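You operate a simulated robot arm through the tools that you are given. There is no shell and no other tool.

The job below is to be done with a simulated robot arm. You get a single attempt, and the scene is never put back.

TASK
Fetch the fuse from the yellow tester and stand it on the card five. Then open the corner table drawer, take the roll of red tape from the inside of the corner table drawer and put it on the orange slate, then shut the drawer. Then take the brass valve marked "3" from the top of the steel table and put it on the blue hand gauge. Then fetch the red weight and set it on top of the white slate. Then fetch the orange reel from the counter and stand it on the blue mat. Then open the seals drawer. The order counts. Set down upright: fuse, orange reel.
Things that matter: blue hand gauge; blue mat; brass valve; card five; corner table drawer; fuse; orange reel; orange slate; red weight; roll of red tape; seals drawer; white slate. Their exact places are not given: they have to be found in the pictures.

Only the result counts: the job must be done as asked and must still hold three seconds after the hand-in. Knocking over, shifting, dropping, spilling or breaking anything else fails it. Lids that push on must go on centred and level and be pressed home; caps that screw on are set level and turned clockwise until they are tight.

THE ROBOT
A 6-joint arm with a two-finger parallel gripper on a trunk, on a base that drives. Base frame: it is fixed to the floor where the robot stands at the start and does not move with it; the origin is under the middle of the robot, x ahead of it, y to its left, z up. Units: cm, degrees, N and s.
With the tool pointing down near the work surface it reaches from about 22 to 78 cm from the robot's upright axis, wherever it stands. Its first joint turns from -166.0 to 166.0 degrees. Places, roughly: blue hand gauge [-100, -250, 75]; blue mat (19x12 cm) [-184, -96, 90]; brass valve [-75, -250, 100]; card five [-100, 150, 75]; corner table drawer [-160, -280, 70]; fuse [-150, -275, 100]; orange reel (8x6x18 cm) [-70, 180, 90]; orange slate [-50, 150, 75]; red weight [-75, 150, 25]; roll of red tape (6x6x3 cm) [-140, -270, 70]; seals drawer [-230, 60, 40]; white slate (15x13x4 cm) [160, -150, 90]. Payload 3.43 kg.
The tool frame sits at the grasp point between the pads (the TCP): z along the fingers, y along the line on which they close. The tips reach 3.4 cm beyond it. Largest opening 12.8 cm; finger width 2.4, thickness 1.2; the body of the gripper, 4.8 by 13 cm, starts 9.6 cm behind the TCP.
Orientation is that of the tool frame in the base frame, as a unit quaternion [x, y, z, w]. With the fingers straight down and closing along the base's y, the tool's x points along the base's -x, its y along +y and its z along -z.

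THE INTERFACE
- The arm moves only by the tool jog_arm. Its argument "steps" is a list of rows, each a list of 3 entries, a list of its own where there are three numbers: the turn, a rotation vector about the tool's x, y, z in degrees, then the shift along the tool's x, y, z in cm, then the opening, from 0 (shut) to 1 (fully open). In form: [[[rx, ry, rz], [dx, dy, dz], gripper], ...]. A call has 1 to 20 rows; each row is the pose to reach, as a shift and turn from the pose commanded when the call began, along the tool's axes at that moment. Rows are played at 5 a second. More than 5 cm and 8.6 degrees between two rows, or a gripper value outside its range, and nothing of the call is played. A pose out of reach is approached as far as the arm can. The call stops where the force on the tool passes 40 N (or 10 N more than at its start, if that is more) or the arm is blocked; 0.2 s more then pass. The fingers move at their own pace (about 4.5 cm/s each) and stop on an object; they squeeze with about 38 N. The grip force told is the motor's: it shows also when the fingers shut on nothing. Time passes only in rows, and 0.2 s behind the last, so rows that repeat a pose let the fingers close. The reply holds the time, the measured pose of the TCP, the force on the tool along the base axes, the opening and the grip force, in the units named above and with some noise, with the torque about the TCP (base axes, N m) and any sound that the robot's microphone picked up.
- Cameras (640 x 400 px; columns grow to the right, rows downward): "scene" is now at [2.66, 14.01, 152.17]; the picture's right is [-0.16, -0.99, 0.00], its down [-0.56, 0.09, -0.82] and it looks along [0.81, -0.13, -0.57] (base axes); focal length 256 px, centre (320, 200). "wrist" rides on the gripper at [7.6, -1.1, -16] in the tool frame; the picture's right is [0.15, 0.99, 0.00], its down [-0.88, 0.13, -0.46] and it looks along [-0.45, 0.07, 0.89] (tool axes); focal length 234 px, centre (320, 200).
- grab_frame(camera): a new picture of that camera. The clock stands still meanwhile.
- drive_base(legs): drives the robot by 1 to 6 legs, each [ahead, turn to the left] in cm and degrees, along the robot's own axes; the way and the turn of a leg run together, so that a leg with both is an arc; at most 150 cm and 180 degrees a leg. The arm and the cameras ride along, it lands a little off, and it stops where it bumps. It gives what a move gives.
- head_to(pan, tilt): turns the head with the scene camera to pan (to the left, within 155 degrees either way) and tilt (down, from -29 to 69), counted from straight ahead of the robot. It gives what a move gives.
- locate(camera, pixels): for up to 12 pixels [column, row] of the newest picture of that camera ("zoom" is the newest enlarged one), the place [x, y, z] in the base frame of the surface seen there, good to about 0.2 cm. The clock stands still meanwhile.
- inspect(camera, box): a new picture of the part [left, top, right, bottom] of that camera's present view, enlarged. The clock stands still meanwhile.
- finish_job(): hands the job in; it is judged then, once.

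Open the gripper and draw the arm clear of the work before you hand the job in, unless the task says otherwise.

The tools are called after "Emit:" by a JSON object that holds its "fn" and its "kwargs". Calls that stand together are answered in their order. jog_arm: Moves the arm, as the interface text tells. Its arguments: {"type":"object","properties":{"steps":{"type":"array","items":{"type":"array"}}},"required":["steps"]} The other tools are called the same way: drive_base (legs) drives the base; head_to (pan, tilt) turns the head that bears the scene camera; grab_frame (camera) takes a picture; locate (camera, pixels) gives the place of the surface under pixels of a picture; inspect (camera, box) takes an enlarged picture of a part of a camera's view; finish_job () hands the job in.

At the start:

```text
t: 0.0
position: [36.46, 10.65, 118.2]
ee_rot: [0.001, 1.0, 0.0, 0.0]
ft_force: [-0.6, 0.4, 0.1]
ft_torque: [0.0, -0.03, -0.04]
width: 12.82
grip_force: 0.1
robot x, y, heading: [-0.34, -0.16, 0.0]
head pan, tilt: [-9.1, 34.4]
```

scene: 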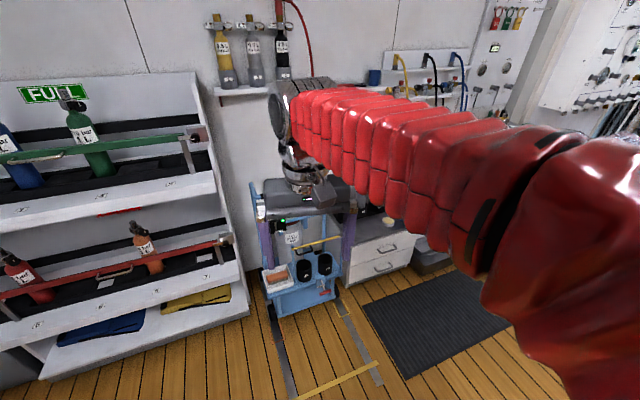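
wrist: 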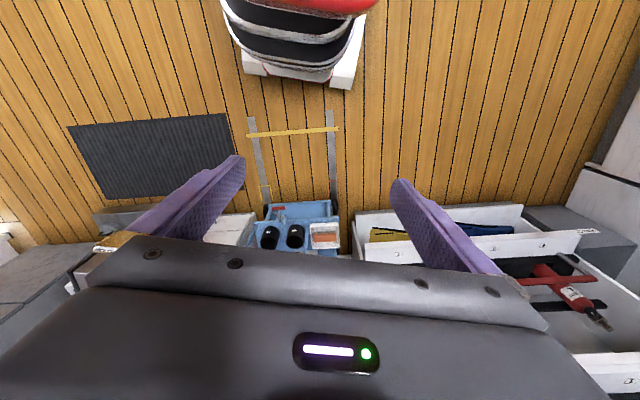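

The arm fills the right of the scene picture; I look around with the head first to map the room.

Emit:
{"fn": "head_to", "kwargs": {"pan": 90, "tilt": 25}}

Emit:
{"fn": "grab_frame", "kwargs": {"camera": "scene"}}

Emit:
{"fn": "head_to", "kwargs": {"pan": 150, "tilt": 25}}

Emit:
{"fn": "grab_frame", "kwargs": {"camera": "scene"}}

Emit:
{"fn": "head_to", "kwargs": {"pan": -150, "tilt": 25}}

Emit:
{"fn": "grab_frame", "kwargs": {"camera": "scene"}}

Emit:
{"fn": "head_to", "kwargs": {"pan": -90, "tilt": 25}}

Emit:
{"fn": "grab_frame", "kwargs": {"camera": "scene"}}

Emit:
{"fn": "head_to", "kwargs": {"pan": -40, "tilt": 25}}

Emit:
{"fn": "grab_frame", "kwargs": {"camera": "scene"}}

```text
t: 1.8
position: [36.29, 10.85, 118.26]
ee_rot: [0.002, 1.0, 0.001, 0.0]
ft_force: [-0.2, 0.3, 0.1]
ft_torque: [0.0, 0.01, -0.05]
width: 12.79
grip_force: 0.1
robot x, y, heading: [-0.14, -0.15, 0.2]
head pan, tilt: [90.0, 25.0]
```

```text
taken
```

scene: 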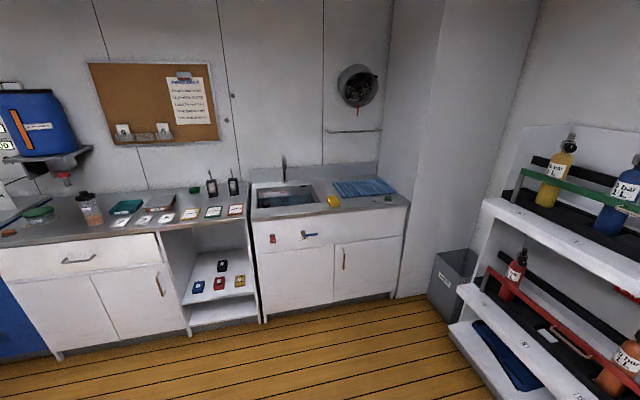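

```text
t: 3.0
position: [36.4, 10.66, 118.25]
ee_rot: [0.002, 1.0, 0.0, 0.0]
ft_force: [-0.3, 0.2, -0.1]
ft_torque: [-0.02, 0.02, 0.0]
width: 12.79
grip_force: 0.1
robot x, y, heading: [-0.08, -0.22, 0.1]
head pan, tilt: [150.0, 25.0]
```

```text
taken
```

scene: 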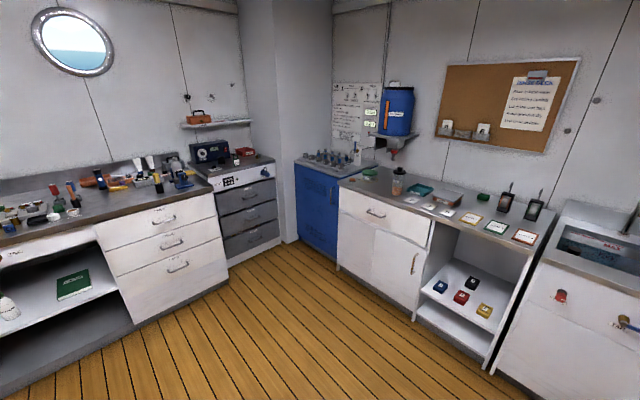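

```text
t: 7.1
position: [36.3, 10.81, 118.33]
ee_rot: [0.002, 1.0, 0.001, 0.0]
ft_force: [0.0, 0.7, -0.5]
ft_torque: [-0.04, -0.02, 0.02]
width: 12.84
grip_force: 0.1
robot x, y, heading: [0.08, -0.27, 0.3]
head pan, tilt: [-150.0, 25.0]
```

```text
taken
```

scene: 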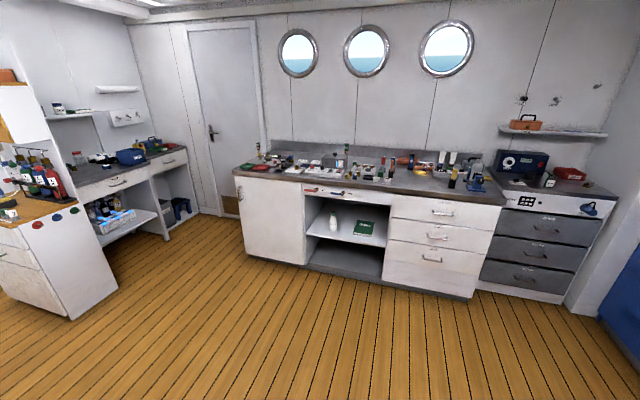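

```text
t: 8.4
position: [36.27, 10.68, 118.21]
ee_rot: [0.002, 1.0, 0.0, 0.0]
ft_force: [0.0, 0.2, 0.6]
ft_torque: [0.0, 0.02, -0.01]
width: 12.81
grip_force: 0.1
robot x, y, heading: [0.24, -0.41, -0.2]
head pan, tilt: [-90.0, 25.0]
```

```text
taken
```

scene: 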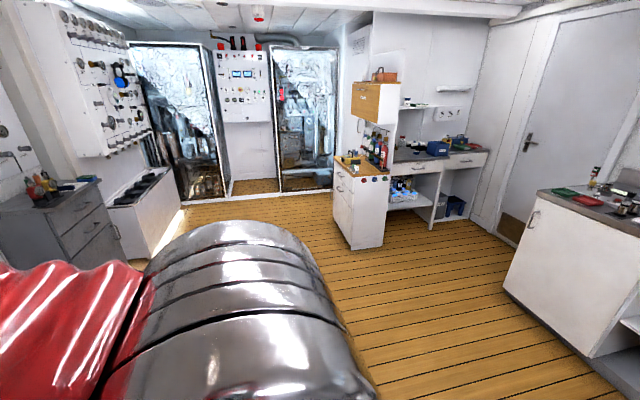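

```text
t: 9.6
position: [36.29, 10.71, 118.29]
ee_rot: [0.003, 1.0, 0.0, 0.0]
ft_force: [0.1, 0.1, -0.6]
ft_torque: [0.0, 0.02, -0.02]
width: 12.8
grip_force: 0.0
robot x, y, heading: [0.14, -0.26, -0.1]
head pan, tilt: [-40.0, 25.0]
```

```text
taken
```

scene: 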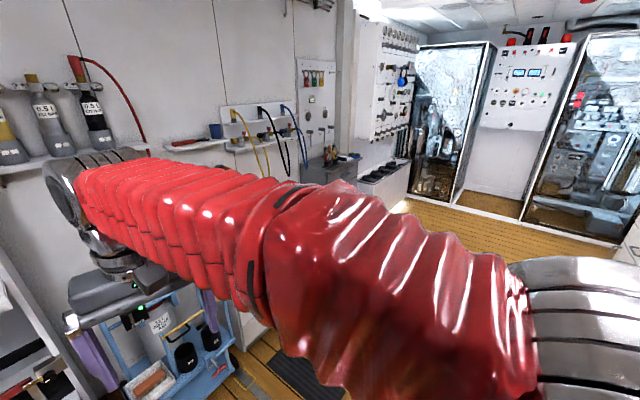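

The counter with cards lies at pan 90–150 and the corner table at about pan -115. I zoom on these places for detail.

Emit:
{"fn": "head_to", "kwargs": {"pan": -112, "tilt": 20}}

Emit:
{"fn": "inspect", "kwargs": {"camera": "scene", "box": [180, 100, 420, 250]}}

Emit:
{"fn": "head_to", "kwargs": {"pan": 110, "tilt": 30}}

Emit:
{"fn": "inspect", "kwargs": {"camera": "scene", "box": [100, 50, 500, 300]}}

Emit:
{"fn": "head_to", "kwargs": {"pan": -160, "tilt": 30}}

Emit:
{"fn": "inspect", "kwargs": {"camera": "scene", "box": [150, 50, 450, 240]}}

Emit:
{"fn": "head_to", "kwargs": {"pan": -45, "tilt": 30}}

Emit:
{"fn": "inspect", "kwargs": {"camera": "scene", "box": [250, 50, 450, 175]}}

```text
t: 11.1
position: [36.34, 10.7, 118.19]
ee_rot: [0.002, 1.0, 0.0, 0.0]
ft_force: [-0.3, 0.1, 0.2]
ft_torque: [0.05, 0.01, -0.02]
width: 12.82
grip_force: 0.0
robot x, y, heading: [0.16, -0.36, 0.0]
head pan, tilt: [-112.0, 20.0]
```

```text
2.67 times, centred on (300, 175) of scene
```

zoom: 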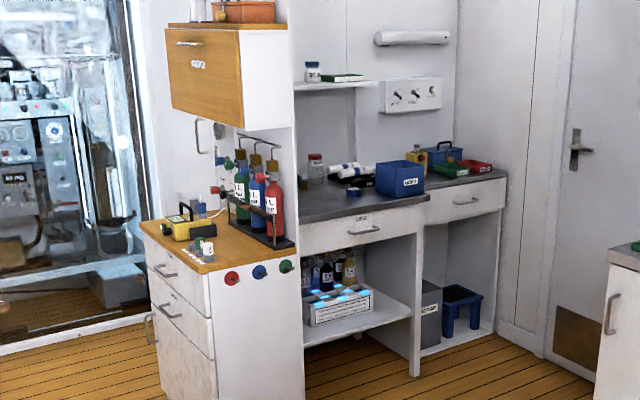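

```text
t: 14.2
position: [36.29, 10.69, 118.24]
ee_rot: [0.002, 1.0, 0.0, 0.001]
ft_force: [0.3, 0.5, 0.0]
ft_torque: [0.01, 0.03, -0.04]
width: 12.78
grip_force: 0.0
robot x, y, heading: [-0.08, -0.58, -0.1]
head pan, tilt: [110.0, 30.0]
```

```text
1.60 times, centred on (300, 175) of scene
```

zoom: 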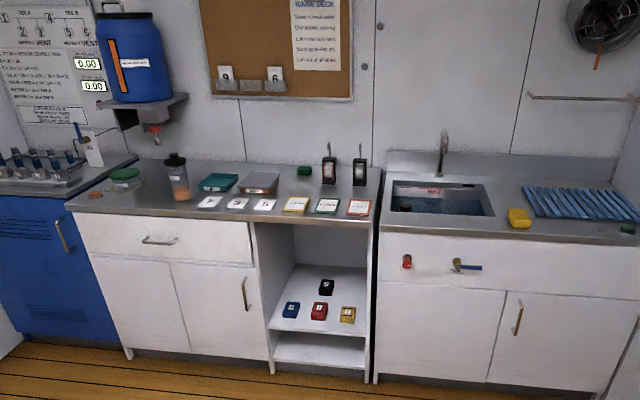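

```text
t: 17.9
position: [36.29, 10.61, 118.29]
ee_rot: [0.002, 1.0, -0.001, 0.0]
ft_force: [-1.0, 0.4, 0.0]
ft_torque: [0.02, 0.01, -0.02]
width: 12.79
grip_force: 0.0
robot x, y, heading: [-0.07, -0.26, -0.3]
head pan, tilt: [-154.7, 30.0]
```

```text
2.11 times, centred on (300, 145) of scene
```

zoom: 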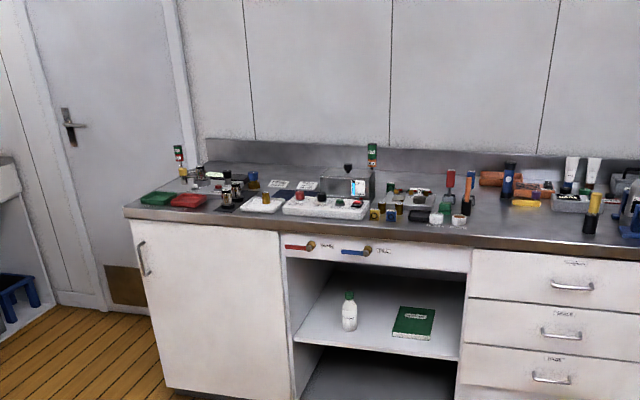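

```text
t: 19.8
position: [36.24, 10.67, 118.25]
ee_rot: [0.001, 1.0, 0.0, 0.0]
ft_force: [-0.1, 0.0, -0.1]
ft_torque: [0.01, -0.01, 0.02]
width: 12.81
grip_force: 0.1
robot x, y, heading: [0.04, -0.53, 0.1]
head pan, tilt: [-45.0, 30.0]
```

```text
3.20 times, centred on (350, 112) of scene
```

zoom: 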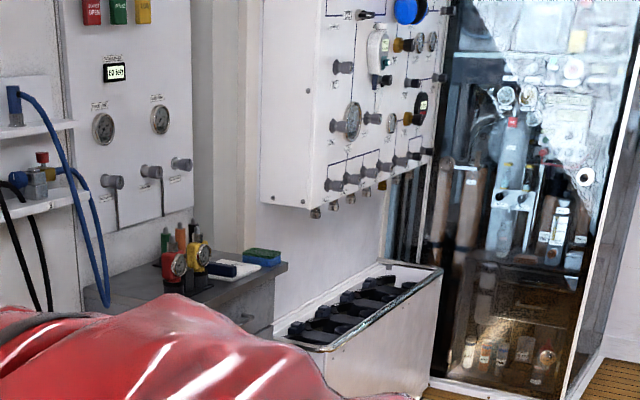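

I take the corner view again and locate the main features in it.

Emit:
{"fn": "head_to", "kwargs": {"pan": -112, "tilt": 20}}

Emit:
{"fn": "inspect", "kwargs": {"camera": "scene", "box": [230, 150, 390, 250]}}

Emit:
{"fn": "locate", "kwargs": {"camera": "zoom", "pixels": [[75, 225], [90, 320], [250, 330], [340, 290], [370, 220], [380, 235], [560, 155], [600, 110], [640, 180], [420, 120], [335, 200], [250, 200]]}}

```text
t: 21.2
position: [36.28, 10.71, 118.25]
ee_rot: [0.002, 1.0, -0.001, 0.0]
ft_force: [0.2, 0.5, 0.5]
ft_torque: [-0.03, 0.01, 0.02]
width: 12.79
grip_force: 0.1
robot x, y, heading: [0.42, -0.08, 0.2]
head pan, tilt: [-112.0, 20.0]
```

```text
4.00 times, centred on (310, 200) of scene
```

zoom: 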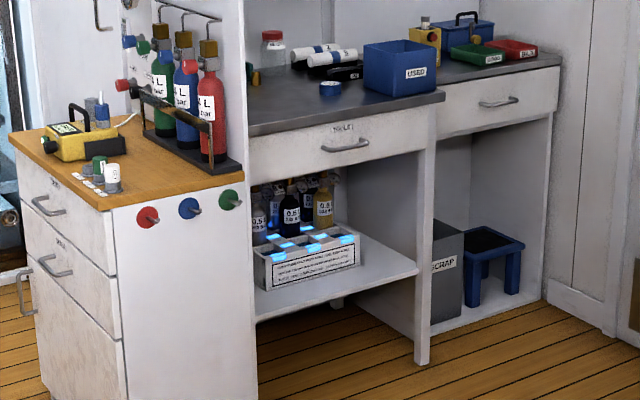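

```text
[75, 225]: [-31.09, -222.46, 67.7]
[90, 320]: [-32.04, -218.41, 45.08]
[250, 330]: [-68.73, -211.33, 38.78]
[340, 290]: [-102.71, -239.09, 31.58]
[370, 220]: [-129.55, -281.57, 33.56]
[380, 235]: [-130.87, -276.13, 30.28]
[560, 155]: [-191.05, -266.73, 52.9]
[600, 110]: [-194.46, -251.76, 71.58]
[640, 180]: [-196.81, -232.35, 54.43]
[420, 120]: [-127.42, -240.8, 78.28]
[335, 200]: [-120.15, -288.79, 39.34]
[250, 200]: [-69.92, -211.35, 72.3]
```

I map the long counter's and the other counters' edges before driving.

Emit:
{"fn": "head_to", "kwargs": {"pan": -150, "tilt": 30}}

Emit:
{"fn": "grab_frame", "kwargs": {"camera": "scene"}}

Emit:
{"fn": "locate", "kwargs": {"camera": "scene", "pixels": [[236, 140], [500, 170], [245, 220], [470, 260], [520, 250], [570, 230], [300, 230], [300, 350], [200, 180], [80, 180]]}}

Emit:
{"fn": "head_to", "kwargs": {"pan": 110, "tilt": 30}}

Emit:
{"fn": "grab_frame", "kwargs": {"camera": "scene"}}

Emit:
{"fn": "locate", "kwargs": {"camera": "scene", "pixels": [[150, 190], [180, 280], [320, 200], [330, 290], [345, 280], [480, 260], [250, 165], [260, 100]]}}

```text
t: 22.2
position: [36.24, 10.79, 118.27]
ee_rot: [0.002, 1.0, 0.0, 0.0]
ft_force: [-0.3, 0.3, -0.2]
ft_torque: [-0.02, 0.0, 0.02]
width: 12.8
grip_force: 0.1
robot x, y, heading: [0.27, -0.12, 0.2]
head pan, tilt: [-150.0, 30.0]
```

```text
taken
```

scene: 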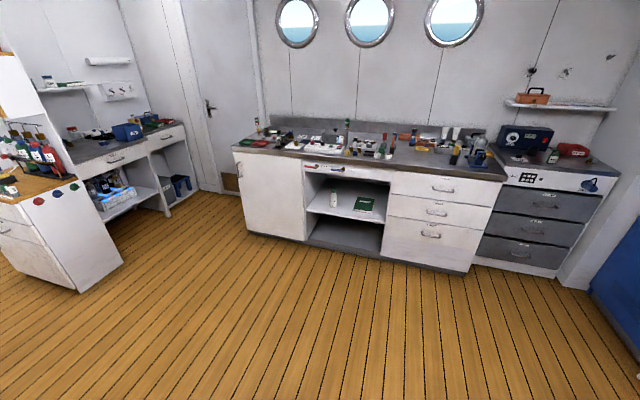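

```text
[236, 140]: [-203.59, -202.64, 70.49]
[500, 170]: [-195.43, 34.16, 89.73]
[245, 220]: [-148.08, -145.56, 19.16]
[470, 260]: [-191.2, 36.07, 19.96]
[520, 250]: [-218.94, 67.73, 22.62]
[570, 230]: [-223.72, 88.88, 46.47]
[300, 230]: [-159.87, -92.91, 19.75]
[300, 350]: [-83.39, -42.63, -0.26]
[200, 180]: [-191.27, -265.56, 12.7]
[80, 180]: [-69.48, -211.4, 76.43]
```

```text
t: 25.9
position: [36.4, 10.82, 118.31]
ee_rot: [0.002, 1.0, 0.0, 0.0]
ft_force: [0.6, -0.6, 0.8]
ft_torque: [0.02, 0.02, 0.01]
width: 12.79
grip_force: 0.0
robot x, y, heading: [0.34, -0.62, -0.0]
head pan, tilt: [110.0, 30.0]
```

```text
taken
```

scene: 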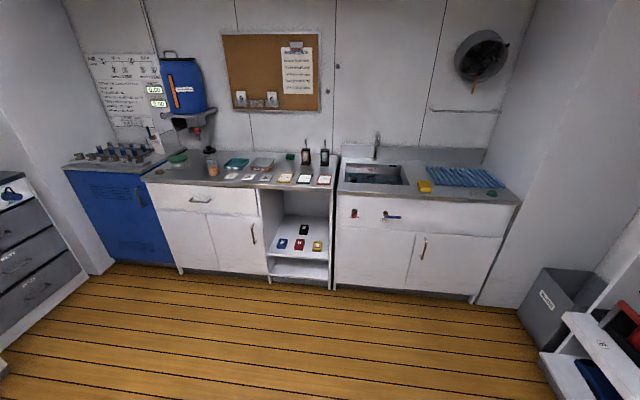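

```text
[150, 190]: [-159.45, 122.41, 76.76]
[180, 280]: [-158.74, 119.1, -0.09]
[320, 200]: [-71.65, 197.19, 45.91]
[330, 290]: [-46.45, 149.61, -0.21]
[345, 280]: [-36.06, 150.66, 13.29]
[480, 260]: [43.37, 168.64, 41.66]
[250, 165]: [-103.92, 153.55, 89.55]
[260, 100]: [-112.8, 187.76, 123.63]
```

The way to the corner is clear: the counter corner is at (-148,-148) and the cabinet corner at (-70,-211). I drive to about (-120,-190), facing -y.

Emit:
{"fn": "drive_base", "kwargs": {"legs": [[0, -122.3], [120, 0], [105, 0], [0, 32.3]]}}

Emit:
{"fn": "head_to", "kwargs": {"pan": 0, "tilt": 40}}

Emit:
{"fn": "grab_frame", "kwargs": {"camera": "scene"}}

Emit:
{"fn": "grab_frame", "kwargs": {"camera": "wrist"}}

```text
t: 50.2
position: [-116.14, -226.86, 118.25]
ee_rot: [0.723, 0.691, 0.0, 0.0]
ft_force: [-0.2, 0.4, -0.4]
ft_torque: [0.02, 0.0, -0.01]
width: 12.78
grip_force: 0.0
robot x, y, heading: [-126.79, -190.38, -92.3]
head pan, tilt: [110.0, 30.0]
```

```text
t: 52.1
position: [-116.16, -226.81, 118.28]
ee_rot: [0.722, 0.692, -0.001, 0.001]
ft_force: [0.6, -0.4, 0.2]
ft_torque: [-0.01, 0.01, -0.01]
width: 12.79
grip_force: 0.2
robot x, y, heading: [-126.97, -190.34, -92.4]
head pan, tilt: [0.0, 40.0]
```

```text
taken
```

scene: 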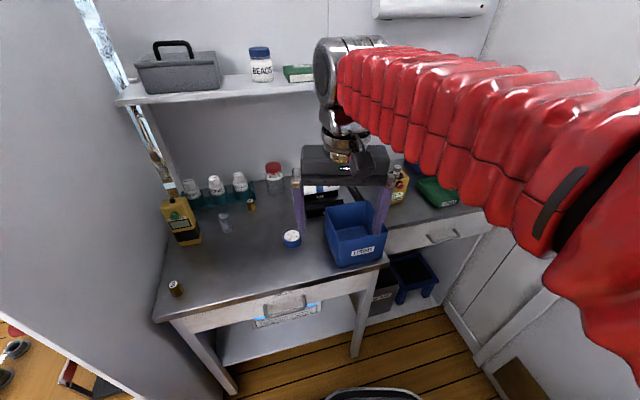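

```text
taken
```

wrist: 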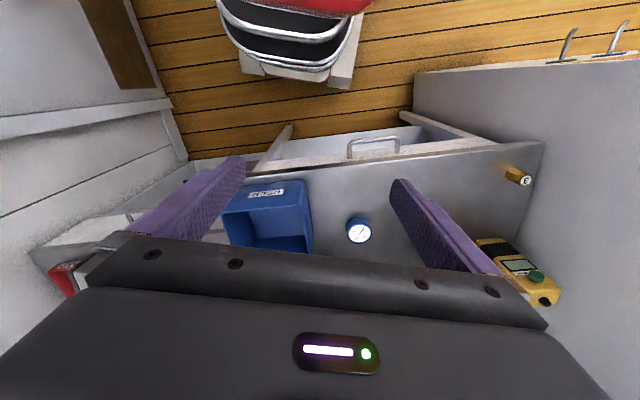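

Here are the blue dial gauge (scene 291,238), a brass thing (175,288) and yellow items at (180,220) and (398,185). I zoom on both tables.

Emit:
{"fn": "inspect", "kwargs": {"camera": "scene", "box": [140, 150, 300, 250]}}

Emit:
{"fn": "inspect", "kwargs": {"camera": "scene", "box": [150, 250, 230, 300]}}

Emit:
{"fn": "inspect", "kwargs": {"camera": "scene", "box": [340, 150, 500, 250]}}

Emit:
{"fn": "inspect", "kwargs": {"camera": "wrist", "box": [340, 130, 580, 280]}}

```text
4.00 times, centred on (220, 200) of scene
```

zoom: 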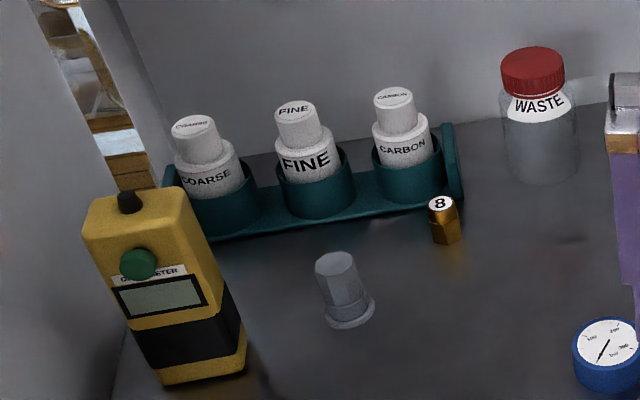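

```text
8.00 times, centred on (190, 275) of scene
```

zoom: 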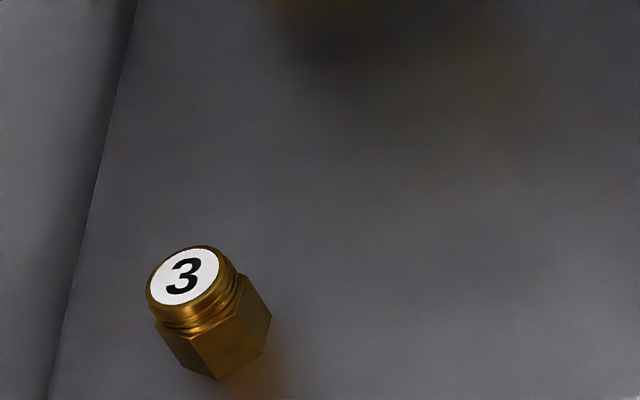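

```text
4.00 times, centred on (420, 200) of scene
```

zoom: 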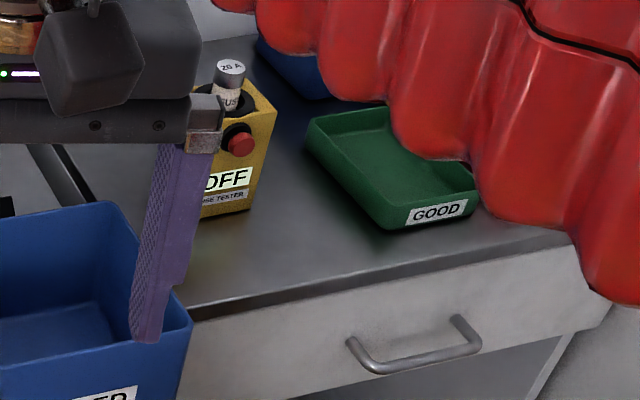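

```text
2.67 times, centred on (460, 205) of wrist
```

zoom: 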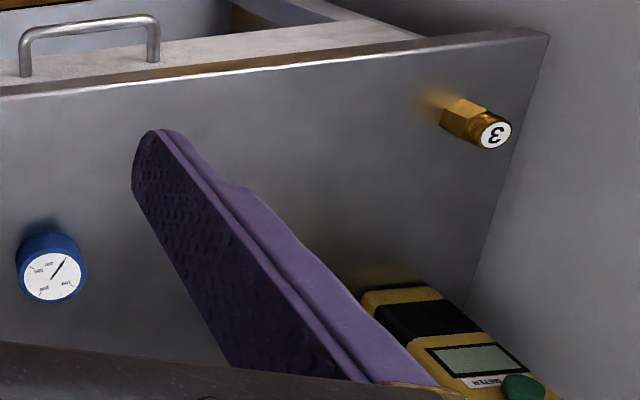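

The fuse "20 A" stands in the yellow fuse tester (about (397,172) in the scene). I enlarge that and locate it along with the nearby features.

Emit:
{"fn": "inspect", "kwargs": {"camera": "scene", "box": [380, 155, 460, 205]}}

Emit:
{"fn": "locate", "kwargs": {"camera": "zoom", "pixels": [[140, 58], [150, 40], [120, 90], [130, 120], [200, 120], [160, 230], [40, 120], [300, 300], [60, 330]]}}

```text
8.00 times, centred on (420, 180) of scene
```

zoom: 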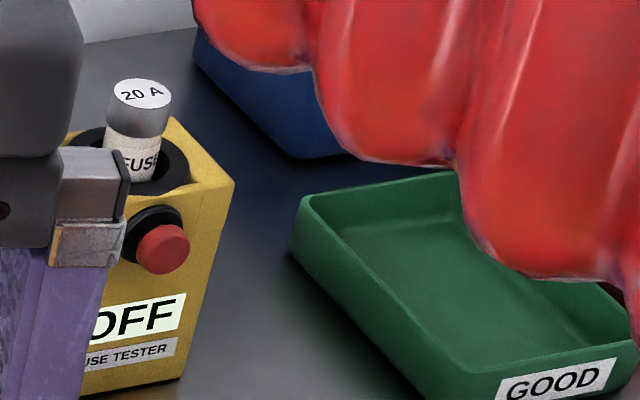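

```text
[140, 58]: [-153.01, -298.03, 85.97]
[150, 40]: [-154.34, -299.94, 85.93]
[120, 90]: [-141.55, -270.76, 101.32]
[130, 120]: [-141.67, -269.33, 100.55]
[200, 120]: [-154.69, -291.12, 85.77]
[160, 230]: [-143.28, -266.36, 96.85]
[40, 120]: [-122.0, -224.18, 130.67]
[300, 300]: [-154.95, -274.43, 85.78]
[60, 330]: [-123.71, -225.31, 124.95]
```

The fuse top is at about (-142,-270.5,101), a little beyond reach. I check the robot's own footprint and the table edges to see how far I can drive up.

Emit:
{"fn": "locate", "kwargs": {"camera": "wrist", "pixels": [[255, 72], [345, 85], [300, 40], [300, 145], [460, 140], [375, 140], [545, 142], [418, 75], [517, 180], [358, 230], [260, 195], [110, 215]]}}

Emit:
{"fn": "locate", "kwargs": {"camera": "scene", "pixels": [[160, 320], [385, 262], [490, 212], [400, 255], [285, 310], [235, 395], [430, 240], [220, 95], [295, 80], [380, 15], [440, 15]]}}

```text
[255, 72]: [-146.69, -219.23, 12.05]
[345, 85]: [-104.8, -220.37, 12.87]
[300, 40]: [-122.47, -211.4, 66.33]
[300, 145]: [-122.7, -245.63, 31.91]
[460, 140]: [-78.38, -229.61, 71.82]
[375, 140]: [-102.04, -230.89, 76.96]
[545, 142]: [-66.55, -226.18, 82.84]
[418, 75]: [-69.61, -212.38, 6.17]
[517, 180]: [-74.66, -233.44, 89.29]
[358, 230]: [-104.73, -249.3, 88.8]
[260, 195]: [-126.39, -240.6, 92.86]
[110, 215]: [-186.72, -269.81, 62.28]
```

```text
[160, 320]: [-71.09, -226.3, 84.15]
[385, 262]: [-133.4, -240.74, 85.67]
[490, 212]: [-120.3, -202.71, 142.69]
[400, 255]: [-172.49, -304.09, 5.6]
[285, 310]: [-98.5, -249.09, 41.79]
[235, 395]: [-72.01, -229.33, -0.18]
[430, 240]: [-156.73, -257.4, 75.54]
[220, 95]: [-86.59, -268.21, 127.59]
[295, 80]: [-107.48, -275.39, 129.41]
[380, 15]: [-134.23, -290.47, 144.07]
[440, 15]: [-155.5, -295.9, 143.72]
```

The robot's feet reach 30 cm ahead and 21 cm to each side, and the table front runs from (-71,-226) to (-133,-240). I move to about (-140,-202), heading -97, to have the fuse in reach.

Emit:
{"fn": "drive_base", "kwargs": {"legs": [[0, -44.6], [17, 0], [0, 40]]}}

Emit:
{"fn": "grab_frame", "kwargs": {"camera": "scene"}}

Emit:
{"fn": "grab_frame", "kwargs": {"camera": "wrist"}}

```text
t: 59.3
position: [-131.0, -239.41, 118.29]
ee_rot: [0.746, 0.666, 0.0, 0.0]
ft_force: [-0.5, 0.7, -0.1]
ft_torque: [0.04, -0.05, -0.01]
width: 12.79
grip_force: 0.0
robot x, y, heading: [-139.79, -202.14, -96.6]
head pan, tilt: [0.0, 40.0]
```

```text
taken
```

scene: 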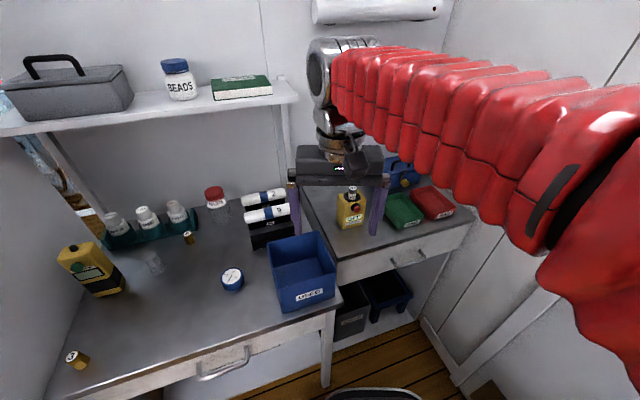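

```text
taken
```

wrist: 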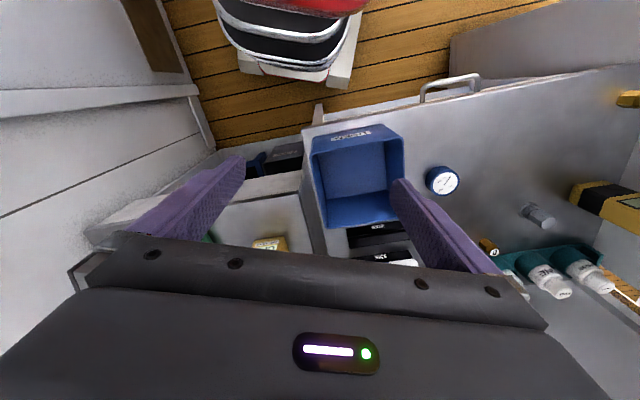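

Now the tester shows between the fingers in the scene picture. I enlarge it and locate the fuse.

Emit:
{"fn": "inspect", "kwargs": {"camera": "scene", "box": [320, 170, 400, 220]}}

Emit:
{"fn": "locate", "kwargs": {"camera": "zoom", "pixels": [[268, 140], [250, 150], [285, 150], [268, 128], [265, 160], [265, 190], [300, 220], [230, 220], [265, 220], [285, 270], [350, 380], [320, 40]]}}

```text
8.00 times, centred on (360, 195) of scene
```

zoom: 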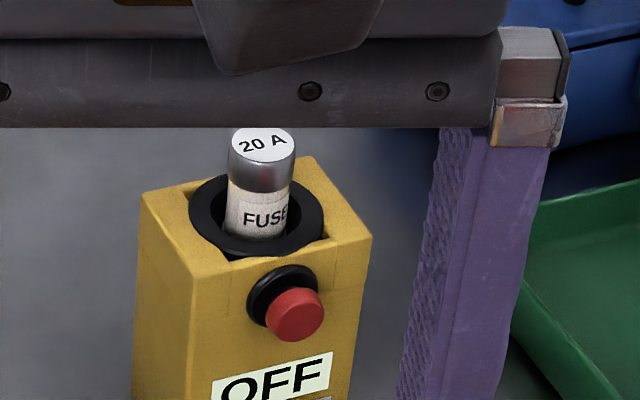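

```text
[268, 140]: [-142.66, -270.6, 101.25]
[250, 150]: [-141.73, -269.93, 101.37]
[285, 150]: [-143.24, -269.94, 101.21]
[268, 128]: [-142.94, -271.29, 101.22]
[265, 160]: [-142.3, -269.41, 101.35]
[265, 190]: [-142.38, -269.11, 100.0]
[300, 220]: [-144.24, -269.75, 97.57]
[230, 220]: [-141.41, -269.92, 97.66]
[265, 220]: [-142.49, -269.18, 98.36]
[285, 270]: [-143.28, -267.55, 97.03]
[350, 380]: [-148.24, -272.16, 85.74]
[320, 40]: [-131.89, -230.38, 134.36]
```

The fuse axis is at about (-142.4,-270.4), top z 101.3, socket ring at 97.6. Before reaching in I check the shelf's near end and the lamp.

Emit:
{"fn": "locate", "kwargs": {"camera": "scene", "pixels": [[297, 98], [290, 80], [288, 150], [243, 95], [380, 10], [440, 10], [316, 15], [420, 100], [15, 130]]}}

```text
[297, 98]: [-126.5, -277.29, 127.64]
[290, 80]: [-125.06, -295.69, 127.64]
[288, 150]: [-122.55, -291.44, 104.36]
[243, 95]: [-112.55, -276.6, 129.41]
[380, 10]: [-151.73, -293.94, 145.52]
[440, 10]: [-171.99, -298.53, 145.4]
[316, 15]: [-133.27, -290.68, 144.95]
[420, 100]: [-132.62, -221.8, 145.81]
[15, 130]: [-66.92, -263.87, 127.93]
```

The shelf ends at x=-126.5, so it clears the gripper by 10 cm. I move above the fuse, tips about 5 cm over its top.

Emit:
{"fn": "jog_arm", "kwargs": {"steps": [[[0, 0, 0], [-4.5, -1, 0], 0.8], [[0, 0, 0], [-9, -2, 0], 0.6], [[0, 0, 0], [-13.5, -3.2, 0], 0.6], [[0, 0, 0], [-18, -4.4, 1], 0.6], [[0, 0, 0], [-22.5, -5.5, 2], 0.6], [[0, 0, 0], [-27, -6.6, 4], 0.6], [[0, 0, 0], [-30, -7.3, 6], 0.6], [[0, 0, 0], [-32.1, -7.83, 8], 0.6], [[0, 0, 0], [-32.1, -7.83, 8], 0.6]]}}

Emit:
{"fn": "grab_frame", "kwargs": {"camera": "wrist"}}

Emit:
{"fn": "grab_frame", "kwargs": {"camera": "scene"}}

```text
refused: row 6 steps farther than a row can; nothing moved
```

```text
taken
```

wrist: 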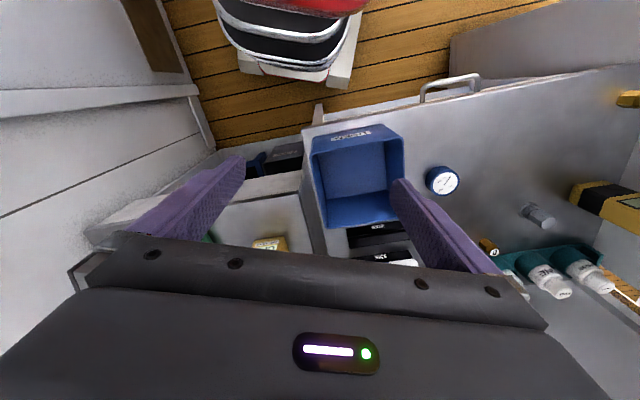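

```text
taken
```

scene: 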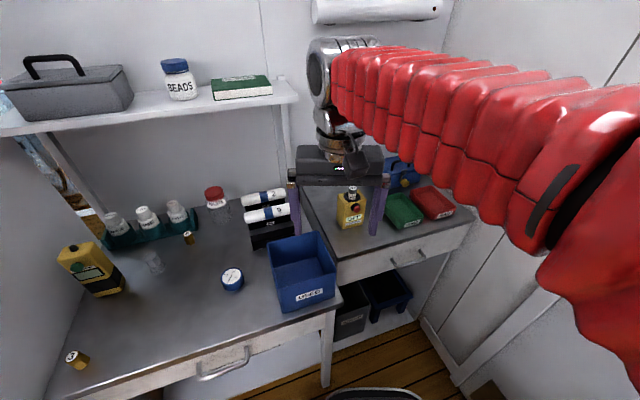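

Row 6 was a touch over 5 cm; I resend with smaller steps.

Emit:
{"fn": "jog_arm", "kwargs": {"steps": [[[0, 0, 0], [-4, -1, 0], 0.8], [[0, 0, 0], [-8, -2, 0], 0.6], [[0, 0, 0], [-12, -3, 0], 0.6], [[0, 0, 0], [-16, -4, 1], 0.6], [[0, 0, 0], [-20, -5, 2], 0.6], [[0, 0, 0], [-24, -6, 3], 0.6], [[0, 0, 0], [-28, -7, 5], 0.6], [[0, 0, 0], [-31, -7.6, 7], 0.6], [[0, 0, 0], [-32.1, -7.83, 8], 0.6], [[0, 0, 0], [-32.1, -7.83, 8], 0.6]]}}

Emit:
{"fn": "grab_frame", "kwargs": {"camera": "wrist"}}

Emit:
{"fn": "grab_frame", "kwargs": {"camera": "scene"}}

```text
t: 61.5
position: [-142.33, -270.6, 110.42]
ee_rot: [0.746, 0.666, 0.0, 0.0]
ft_force: [0.3, 0.2, 0.2]
ft_torque: [0.02, 0.02, 0.01]
width: 7.69
grip_force: 0.0
robot x, y, heading: [-140.01, -202.11, -96.5]
head pan, tilt: [0.0, 40.0]
```

```text
taken
```

wrist: 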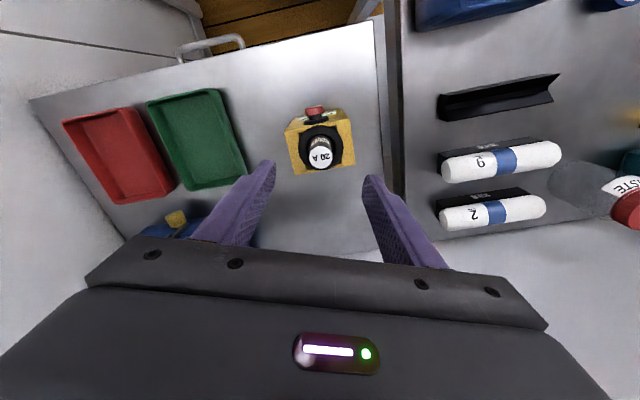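

```text
taken
```

scene: 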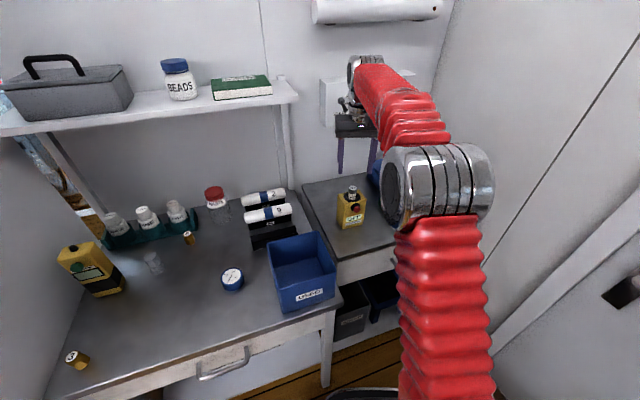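

The gripper is over the tester. I confirm the fuse position from the wrist picture, fuse top at (320,157).

Emit:
{"fn": "inspect", "kwargs": {"camera": "wrist", "box": [272, 90, 368, 190]}}

Emit:
{"fn": "locate", "kwargs": {"camera": "wrist", "pixels": [[320, 157], [310, 157], [331, 157], [320, 168], [320, 148], [305, 140], [340, 145], [297, 165], [345, 160]]}}

```text
4.00 times, centred on (320, 140) of wrist
```

zoom: 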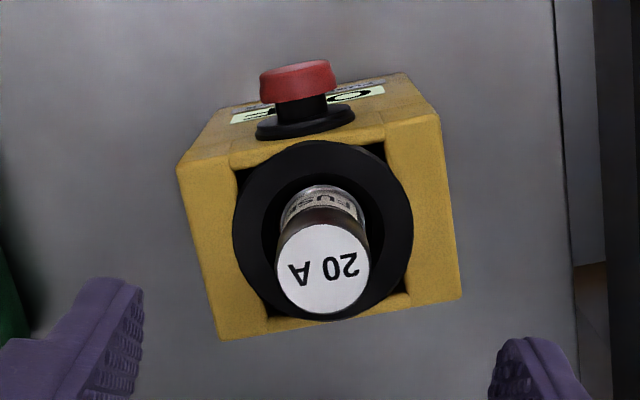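

```text
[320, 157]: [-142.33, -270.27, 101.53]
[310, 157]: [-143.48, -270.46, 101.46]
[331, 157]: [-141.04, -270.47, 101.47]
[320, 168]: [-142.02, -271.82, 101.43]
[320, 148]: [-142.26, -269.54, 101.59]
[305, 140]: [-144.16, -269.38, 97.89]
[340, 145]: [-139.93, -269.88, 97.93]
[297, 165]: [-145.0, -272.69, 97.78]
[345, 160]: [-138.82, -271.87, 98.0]
```

The fuse centre is (-142.3,-270.5,101.5), right under the TCP. I lower until the tips are just over the ring and close.

Emit:
{"fn": "jog_arm", "kwargs": {"steps": [[[0, 0, 0], [0, 0, 3], 0.6], [[0, 0, 0], [0, 0, 6], 0.6], [[0, 0, 0], [0, 0, 8], 0.6], [[0, 0, 0], [0, 0, 8.6], 0.6], [[0, 0, 0], [0, 0, 8.6], 0.6], [[0, 0, 0], [0, 0, 8.6], 0.3], [[0, 0, 0], [0, 0, 8.6], 0], [[0, 0, 0], [0, 0, 8.6], 0], [[0, 0, 0], [0, 0, 8.6], 0], [[0, 0, 0], [0, 0, 8.6], 0]]}}

Emit:
{"fn": "grab_frame", "kwargs": {"camera": "wrist"}}

```text
t: 63.7
position: [-142.47, -270.38, 101.63]
ee_rot: [0.746, 0.666, 0.001, 0.0]
ft_force: [0.3, -0.1, 0.3]
ft_torque: [0.0, 0.0, -0.02]
width: 2.54
grip_force: 38.5
robot x, y, heading: [-139.37, -201.91, -96.6]
head pan, tilt: [0.0, 40.0]
```

```text
taken
```

wrist: 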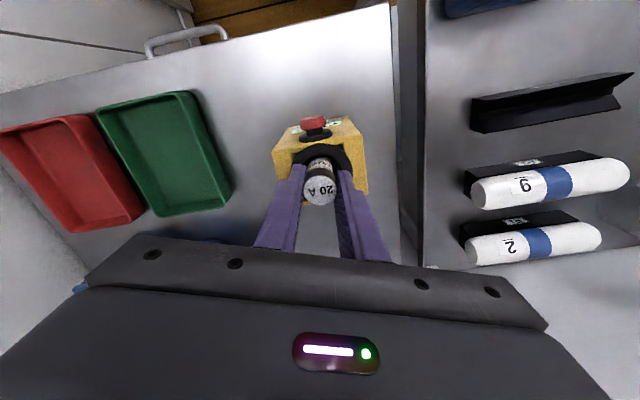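

Gripped at 2.54 cm. I lift straight up slowly.

Emit:
{"fn": "jog_arm", "kwargs": {"steps": [[[0, 0, 0], [0, 0, -1], 0], [[0, 0, 0], [0, 0, -2], 0], [[0, 0, 0], [0, 0, -4], 0], [[0, 0, 0], [0, 0, -6], 0], [[0, 0, 0], [0, 0, -9], 0], [[0, 0, 0], [0, 0, -12], 0], [[0, 0, 0], [0, 0, -15], 0]]}}

Emit:
{"fn": "grab_frame", "kwargs": {"camera": "scene"}}

Emit:
{"fn": "grab_frame", "kwargs": {"camera": "wrist"}}

```text
t: 65.3
position: [-142.63, -270.57, 116.72]
ee_rot: [0.746, 0.666, 0.0, 0.0]
ft_force: [0.8, -0.4, -0.7]
ft_torque: [0.0, -0.02, 0.0]
width: 2.54
grip_force: 38.4
robot x, y, heading: [-140.16, -202.43, -96.7]
head pan, tilt: [0.0, 40.0]
```

```text
taken
```

scene: 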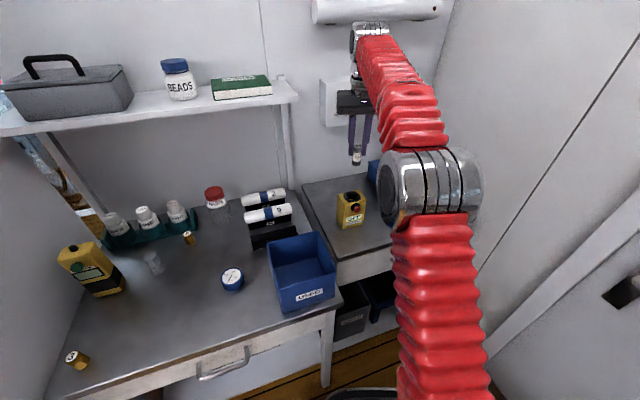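

```text
taken
```

wrist: 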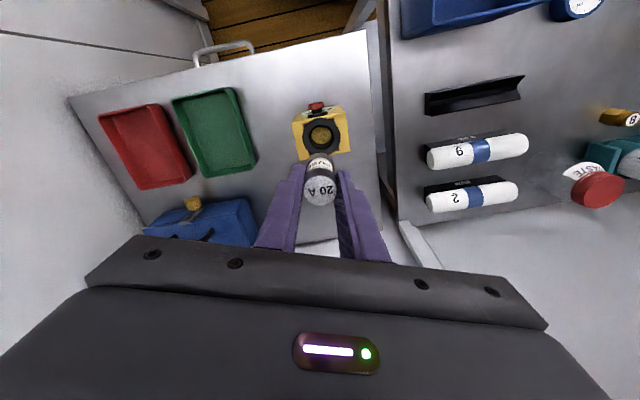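

The fuse is out of the socket (357,155 in the scene). I measure its bottom and how plumb it hangs.

Emit:
{"fn": "inspect", "kwargs": {"camera": "scene", "box": [325, 120, 389, 170]}}

Emit:
{"fn": "locate", "kwargs": {"camera": "zoom", "pixels": [[325, 400], [325, 300], [320, 420], [320, 440]]}}

```text
8.00 times, centred on (357, 145) of scene
```

zoom: 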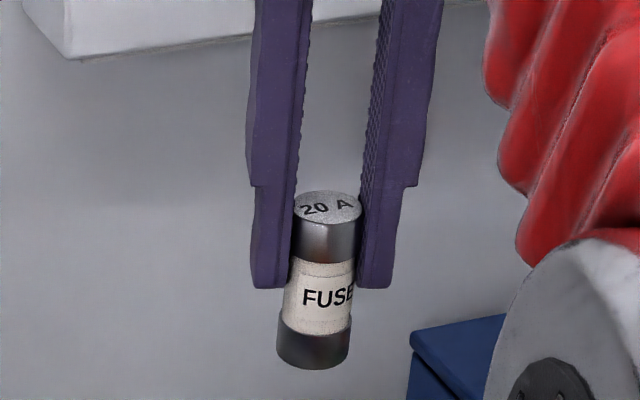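

```text
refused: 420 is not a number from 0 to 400
```

The fuse hangs plumb (leaning only as perspective does). I locate its bottom.

Emit:
{"fn": "locate", "kwargs": {"camera": "zoom", "pixels": [[314, 364], [314, 350], [318, 300], [322, 240], [328, 205]]}}

```text
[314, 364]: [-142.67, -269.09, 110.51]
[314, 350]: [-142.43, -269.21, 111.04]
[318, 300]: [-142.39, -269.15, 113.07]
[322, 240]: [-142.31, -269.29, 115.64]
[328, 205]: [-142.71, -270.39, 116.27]
```

The fuse bottom is 6.3 cm below the TCP. I draw the arm back to the carrying pose, then drive to the card counter.

Emit:
{"fn": "jog_arm", "kwargs": {"steps": [[[0, 0, 0], [3, 0.8, -2], 0], [[0, 0, 0], [7, 1.7, -3], 0], [[0, 0, 0], [11, 2.7, -4], 0], [[0, 0, 0], [15, 3.7, -5], 0], [[0, 0, 0], [19, 4.7, -5], 0], [[0, 0, 0], [23, 5.7, -5], 0], [[0, 0, 0], [27, 6.7, -5], 0], [[0, 0, 0], [31, 7.8, -5], 0], [[0, 0, 0], [32, 7.8, -5], 0]]}}

Emit:
{"fn": "drive_base", "kwargs": {"legs": [[0, 145.6], [69, 0], [0, 38.9], [125, 0], [122, 0], [0, 17.1]]}}

Emit:
{"fn": "head_to", "kwargs": {"pan": 10, "tilt": 45}}

Emit:
{"fn": "grab_frame", "kwargs": {"camera": "scene"}}

Emit:
{"fn": "grab_frame", "kwargs": {"camera": "wrist"}}

```text
t: 67.3
position: [-131.02, -239.75, 121.76]
ee_rot: [0.746, 0.666, 0.0, 0.0]
ft_force: [-0.4, 0.2, -1.4]
ft_torque: [-0.01, 0.0, 0.03]
width: 2.55
grip_force: 38.0
robot x, y, heading: [-139.59, -202.43, -96.7]
head pan, tilt: [0.0, 40.0]
```

```text
t: 76.5
position: [-125.26, -166.29, 121.8]
ee_rot: [-0.411, 0.911, 0.0, 0.001]
ft_force: [0.6, -1.1, -0.4]
ft_torque: [0.06, 0.04, -0.01]
width: 2.54
grip_force: 37.9
robot x, y, heading: [-135.84, -205.65, 48.6]
head pan, tilt: [0.0, 40.0]
stopped in leg 1: the robot was blocked; the commanded pose is now the measured one
```

```text
t: 77.2
position: [-125.33, -166.44, 121.77]
ee_rot: [-0.411, 0.912, 0.0, 0.0]
ft_force: [0.2, 0.2, -0.3]
ft_torque: [0.0, -0.04, -0.01]
width: 2.55
grip_force: 37.6
robot x, y, heading: [-136.12, -205.7, 48.5]
head pan, tilt: [10.0, 45.0]
```

```text
taken
```

scene: 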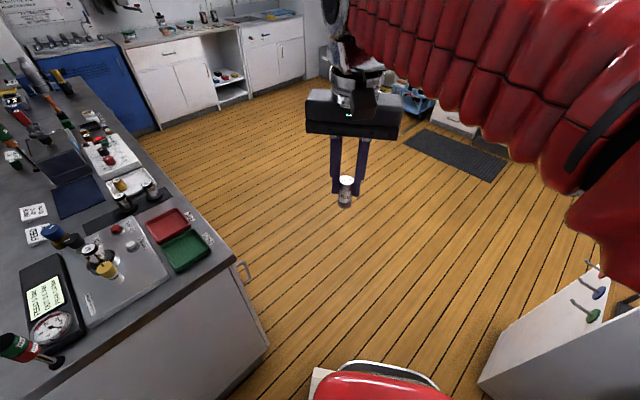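

```text
taken
```

wrist: 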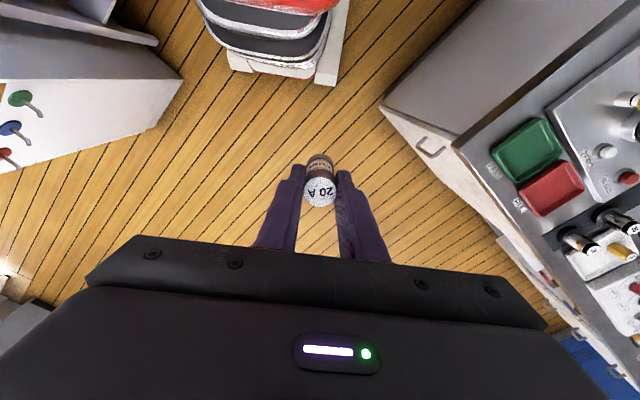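

The base bumped something at the very end of its turn (probably a rear foot on the table leg) but is now at heading 48.5. I drive forward, away from the table, in short legs.

Emit:
{"fn": "drive_base", "kwargs": {"legs": [[69, 0]]}}

```text
t: 82.1
position: [-79.52, -114.97, 121.71]
ee_rot: [-0.411, 0.911, 0.0, 0.0]
ft_force: [0.1, 0.5, -0.5]
ft_torque: [0.03, 0.03, -0.02]
width: 2.53
grip_force: 37.9
robot x, y, heading: [-90.33, -154.4, 48.1]
head pan, tilt: [10.0, 45.0]
```

I look back at the tables to check nothing moved.

Emit:
{"fn": "head_to", "kwargs": {"pan": -152, "tilt": 35}}

Emit:
{"fn": "grab_frame", "kwargs": {"camera": "scene"}}

```text
t: 84.5
position: [-79.31, -115.09, 121.78]
ee_rot: [-0.41, 0.912, 0.0, 0.0]
ft_force: [0.4, -0.6, -0.1]
ft_torque: [-0.01, 0.01, 0.02]
width: 2.53
grip_force: 38.2
robot x, y, heading: [-89.79, -154.46, 48.2]
head pan, tilt: [-152.0, 35.0]
```

```text
taken
```

scene: 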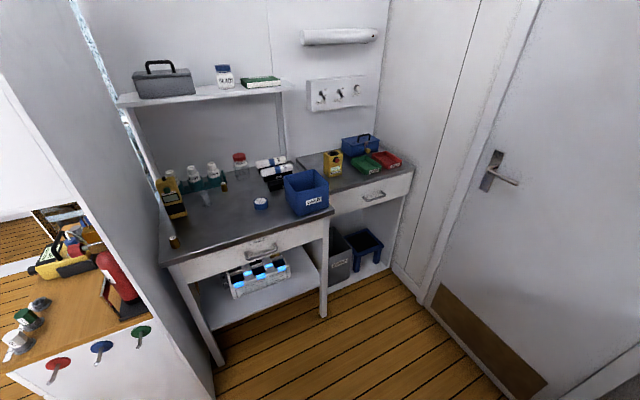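

Nothing is disturbed. I drive to the card counter.

Emit:
{"fn": "drive_base", "kwargs": {"legs": [[0, 40.9], [125, 0], [123, 0], [0, 15.9]]}}

Emit:
{"fn": "head_to", "kwargs": {"pan": 5, "tilt": 42}}

Emit:
{"fn": "grab_frame", "kwargs": {"camera": "scene"}}

Emit:
{"fn": "grab_frame", "kwargs": {"camera": "wrist"}}

```text
t: 104.3
position: [-117.26, 121.88, 121.86]
ee_rot: [0.808, -0.589, 0.0, -0.001]
ft_force: [0.1, 0.5, -0.4]
ft_torque: [0.0, -0.03, -0.03]
width: 2.54
grip_force: 38.2
robot x, y, heading: [-88.36, 92.92, 107.3]
head pan, tilt: [-152.0, 35.0]
```

```text
t: 106.7
position: [-117.27, 122.11, 121.87]
ee_rot: [0.808, -0.589, 0.0, 0.0]
ft_force: [0.1, 0.2, -0.4]
ft_torque: [-0.01, 0.02, -0.03]
width: 2.54
grip_force: 37.7
robot x, y, heading: [-87.86, 92.94, 107.3]
head pan, tilt: [5.0, 42.0]
```

```text
taken
```

scene: 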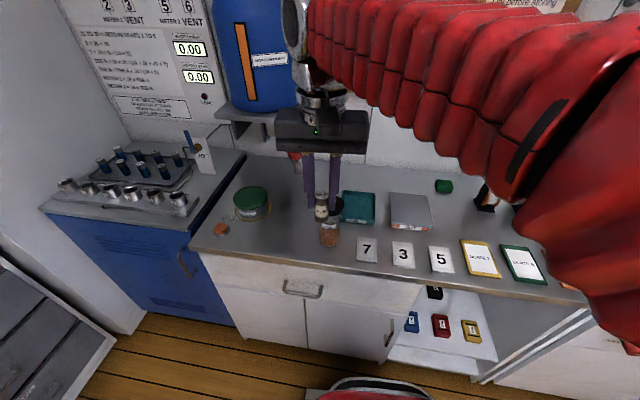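

```text
taken
```

wrist: 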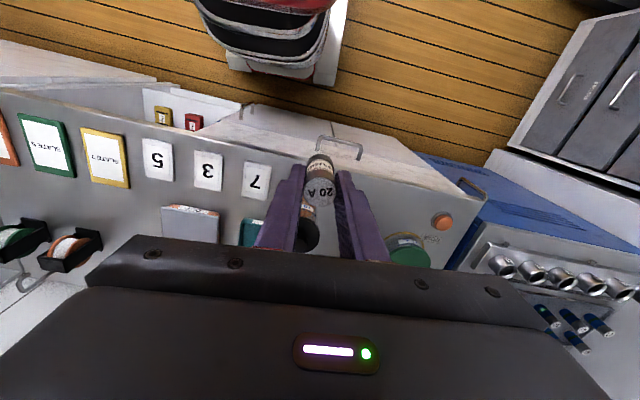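

Card five is at (441,260) in the scene picture. I locate its corners and centre, plus the slates.

Emit:
{"fn": "locate", "kwargs": {"camera": "scene", "pixels": [[441, 260], [428, 247], [448, 247], [434, 272], [455, 272], [480, 258], [521, 264], [330, 225], [402, 255], [485, 195]]}}

Emit:
{"fn": "inspect", "kwargs": {"camera": "scene", "box": [280, 170, 440, 270]}}

Emit:
{"fn": "locate", "kwargs": {"camera": "wrist", "pixels": [[158, 160], [5, 140], [45, 150], [70, 245], [70, 270], [30, 235], [310, 235]]}}

```text
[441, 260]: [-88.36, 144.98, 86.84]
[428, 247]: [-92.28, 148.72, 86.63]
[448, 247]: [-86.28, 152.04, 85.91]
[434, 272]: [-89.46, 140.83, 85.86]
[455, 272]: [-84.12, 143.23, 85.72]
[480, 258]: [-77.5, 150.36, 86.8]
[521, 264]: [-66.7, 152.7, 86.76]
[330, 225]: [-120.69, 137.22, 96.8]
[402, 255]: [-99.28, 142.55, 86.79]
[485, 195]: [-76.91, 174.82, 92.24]
```

```text
4.00 times, centred on (360, 220) of scene
```

zoom: 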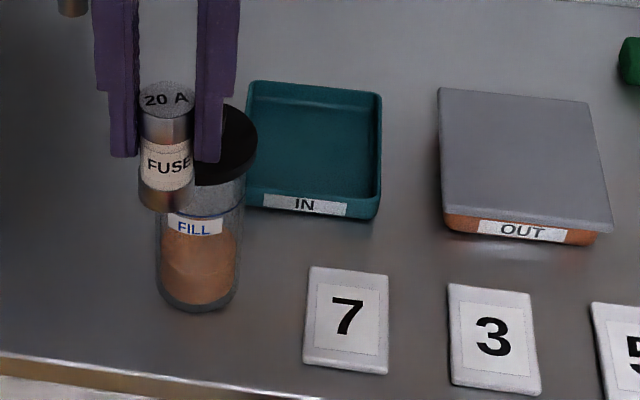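

```text
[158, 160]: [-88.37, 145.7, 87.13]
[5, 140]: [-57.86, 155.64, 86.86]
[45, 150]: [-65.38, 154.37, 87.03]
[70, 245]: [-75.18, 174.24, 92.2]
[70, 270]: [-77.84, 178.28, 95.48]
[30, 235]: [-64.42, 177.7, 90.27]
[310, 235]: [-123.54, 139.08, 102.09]
```

Card five's centre is about (-88.3,145.5), top z 86.9. I carry the fuse over it at height first.

Emit:
{"fn": "jog_arm", "kwargs": {"steps": [[[0, 0, 0], [-1.5, -3.9, 0], 0], [[0, 0, 0], [-3, -7.8, 0], 0], [[0, 0, 0], [-4.5, -11.6, 0], 0], [[0, 0, 0], [-6, -15.5, 0], 0], [[0, 0, 0], [-7.5, -19.4, 0], 0], [[0, 0, 0], [-9, -23.3, 0], 0], [[0, 0, 0], [-10.5, -27.2, 0], 0], [[0, 0, 0], [-12, -31, 0], 0], [[0, 0, 0], [-13.57, -34.9, 2], 0], [[0, 0, 0], [-13.57, -34.9, 6], 0], [[0, 0, 0], [-13.57, -34.9, 10], 0], [[0, 0, 0], [-13.57, -34.9, 14], 0], [[0, 0, 0], [-13.57, -34.9, 18], 0], [[0, 0, 0], [-13.57, -34.9, 20], 0], [[0, 0, 0], [-13.57, -34.9, 20], 0]]}}

Emit:
{"fn": "grab_frame", "kwargs": {"camera": "wrist"}}

Emit:
{"fn": "grab_frame", "kwargs": {"camera": "scene"}}

```text
t: 109.9
position: [-88.24, 145.38, 101.9]
ee_rot: [0.808, -0.59, 0.0, 0.0]
ft_force: [-0.4, 0.0, -0.9]
ft_torque: [-0.01, 0.02, 0.02]
width: 2.49
grip_force: 37.9
robot x, y, heading: [-88.29, 93.08, 107.6]
head pan, tilt: [5.0, 42.0]
```

```text
taken
```

wrist: 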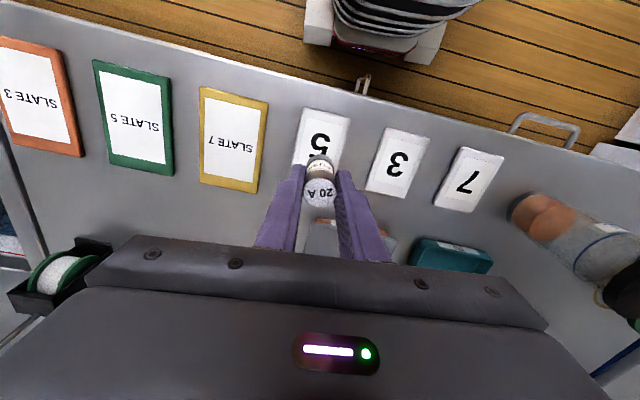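

```text
taken
```

scene: 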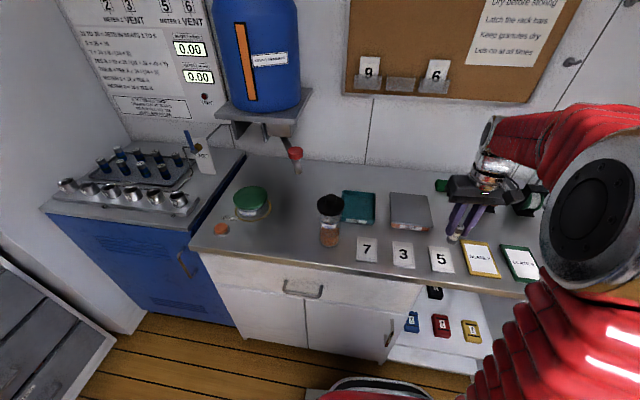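

I check the card's corners from the wrist view: (307,110), (348,119), (294,163).

Emit:
{"fn": "locate", "kwargs": {"camera": "wrist", "pixels": [[309, 112], [345, 120], [296, 162], [320, 135], [335, 160], [300, 230], [318, 160]]}}

```text
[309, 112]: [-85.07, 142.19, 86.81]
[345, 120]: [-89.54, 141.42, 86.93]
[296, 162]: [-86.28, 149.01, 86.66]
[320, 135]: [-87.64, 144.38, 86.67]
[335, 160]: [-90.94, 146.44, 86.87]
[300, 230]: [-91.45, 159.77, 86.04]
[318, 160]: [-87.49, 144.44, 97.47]
```

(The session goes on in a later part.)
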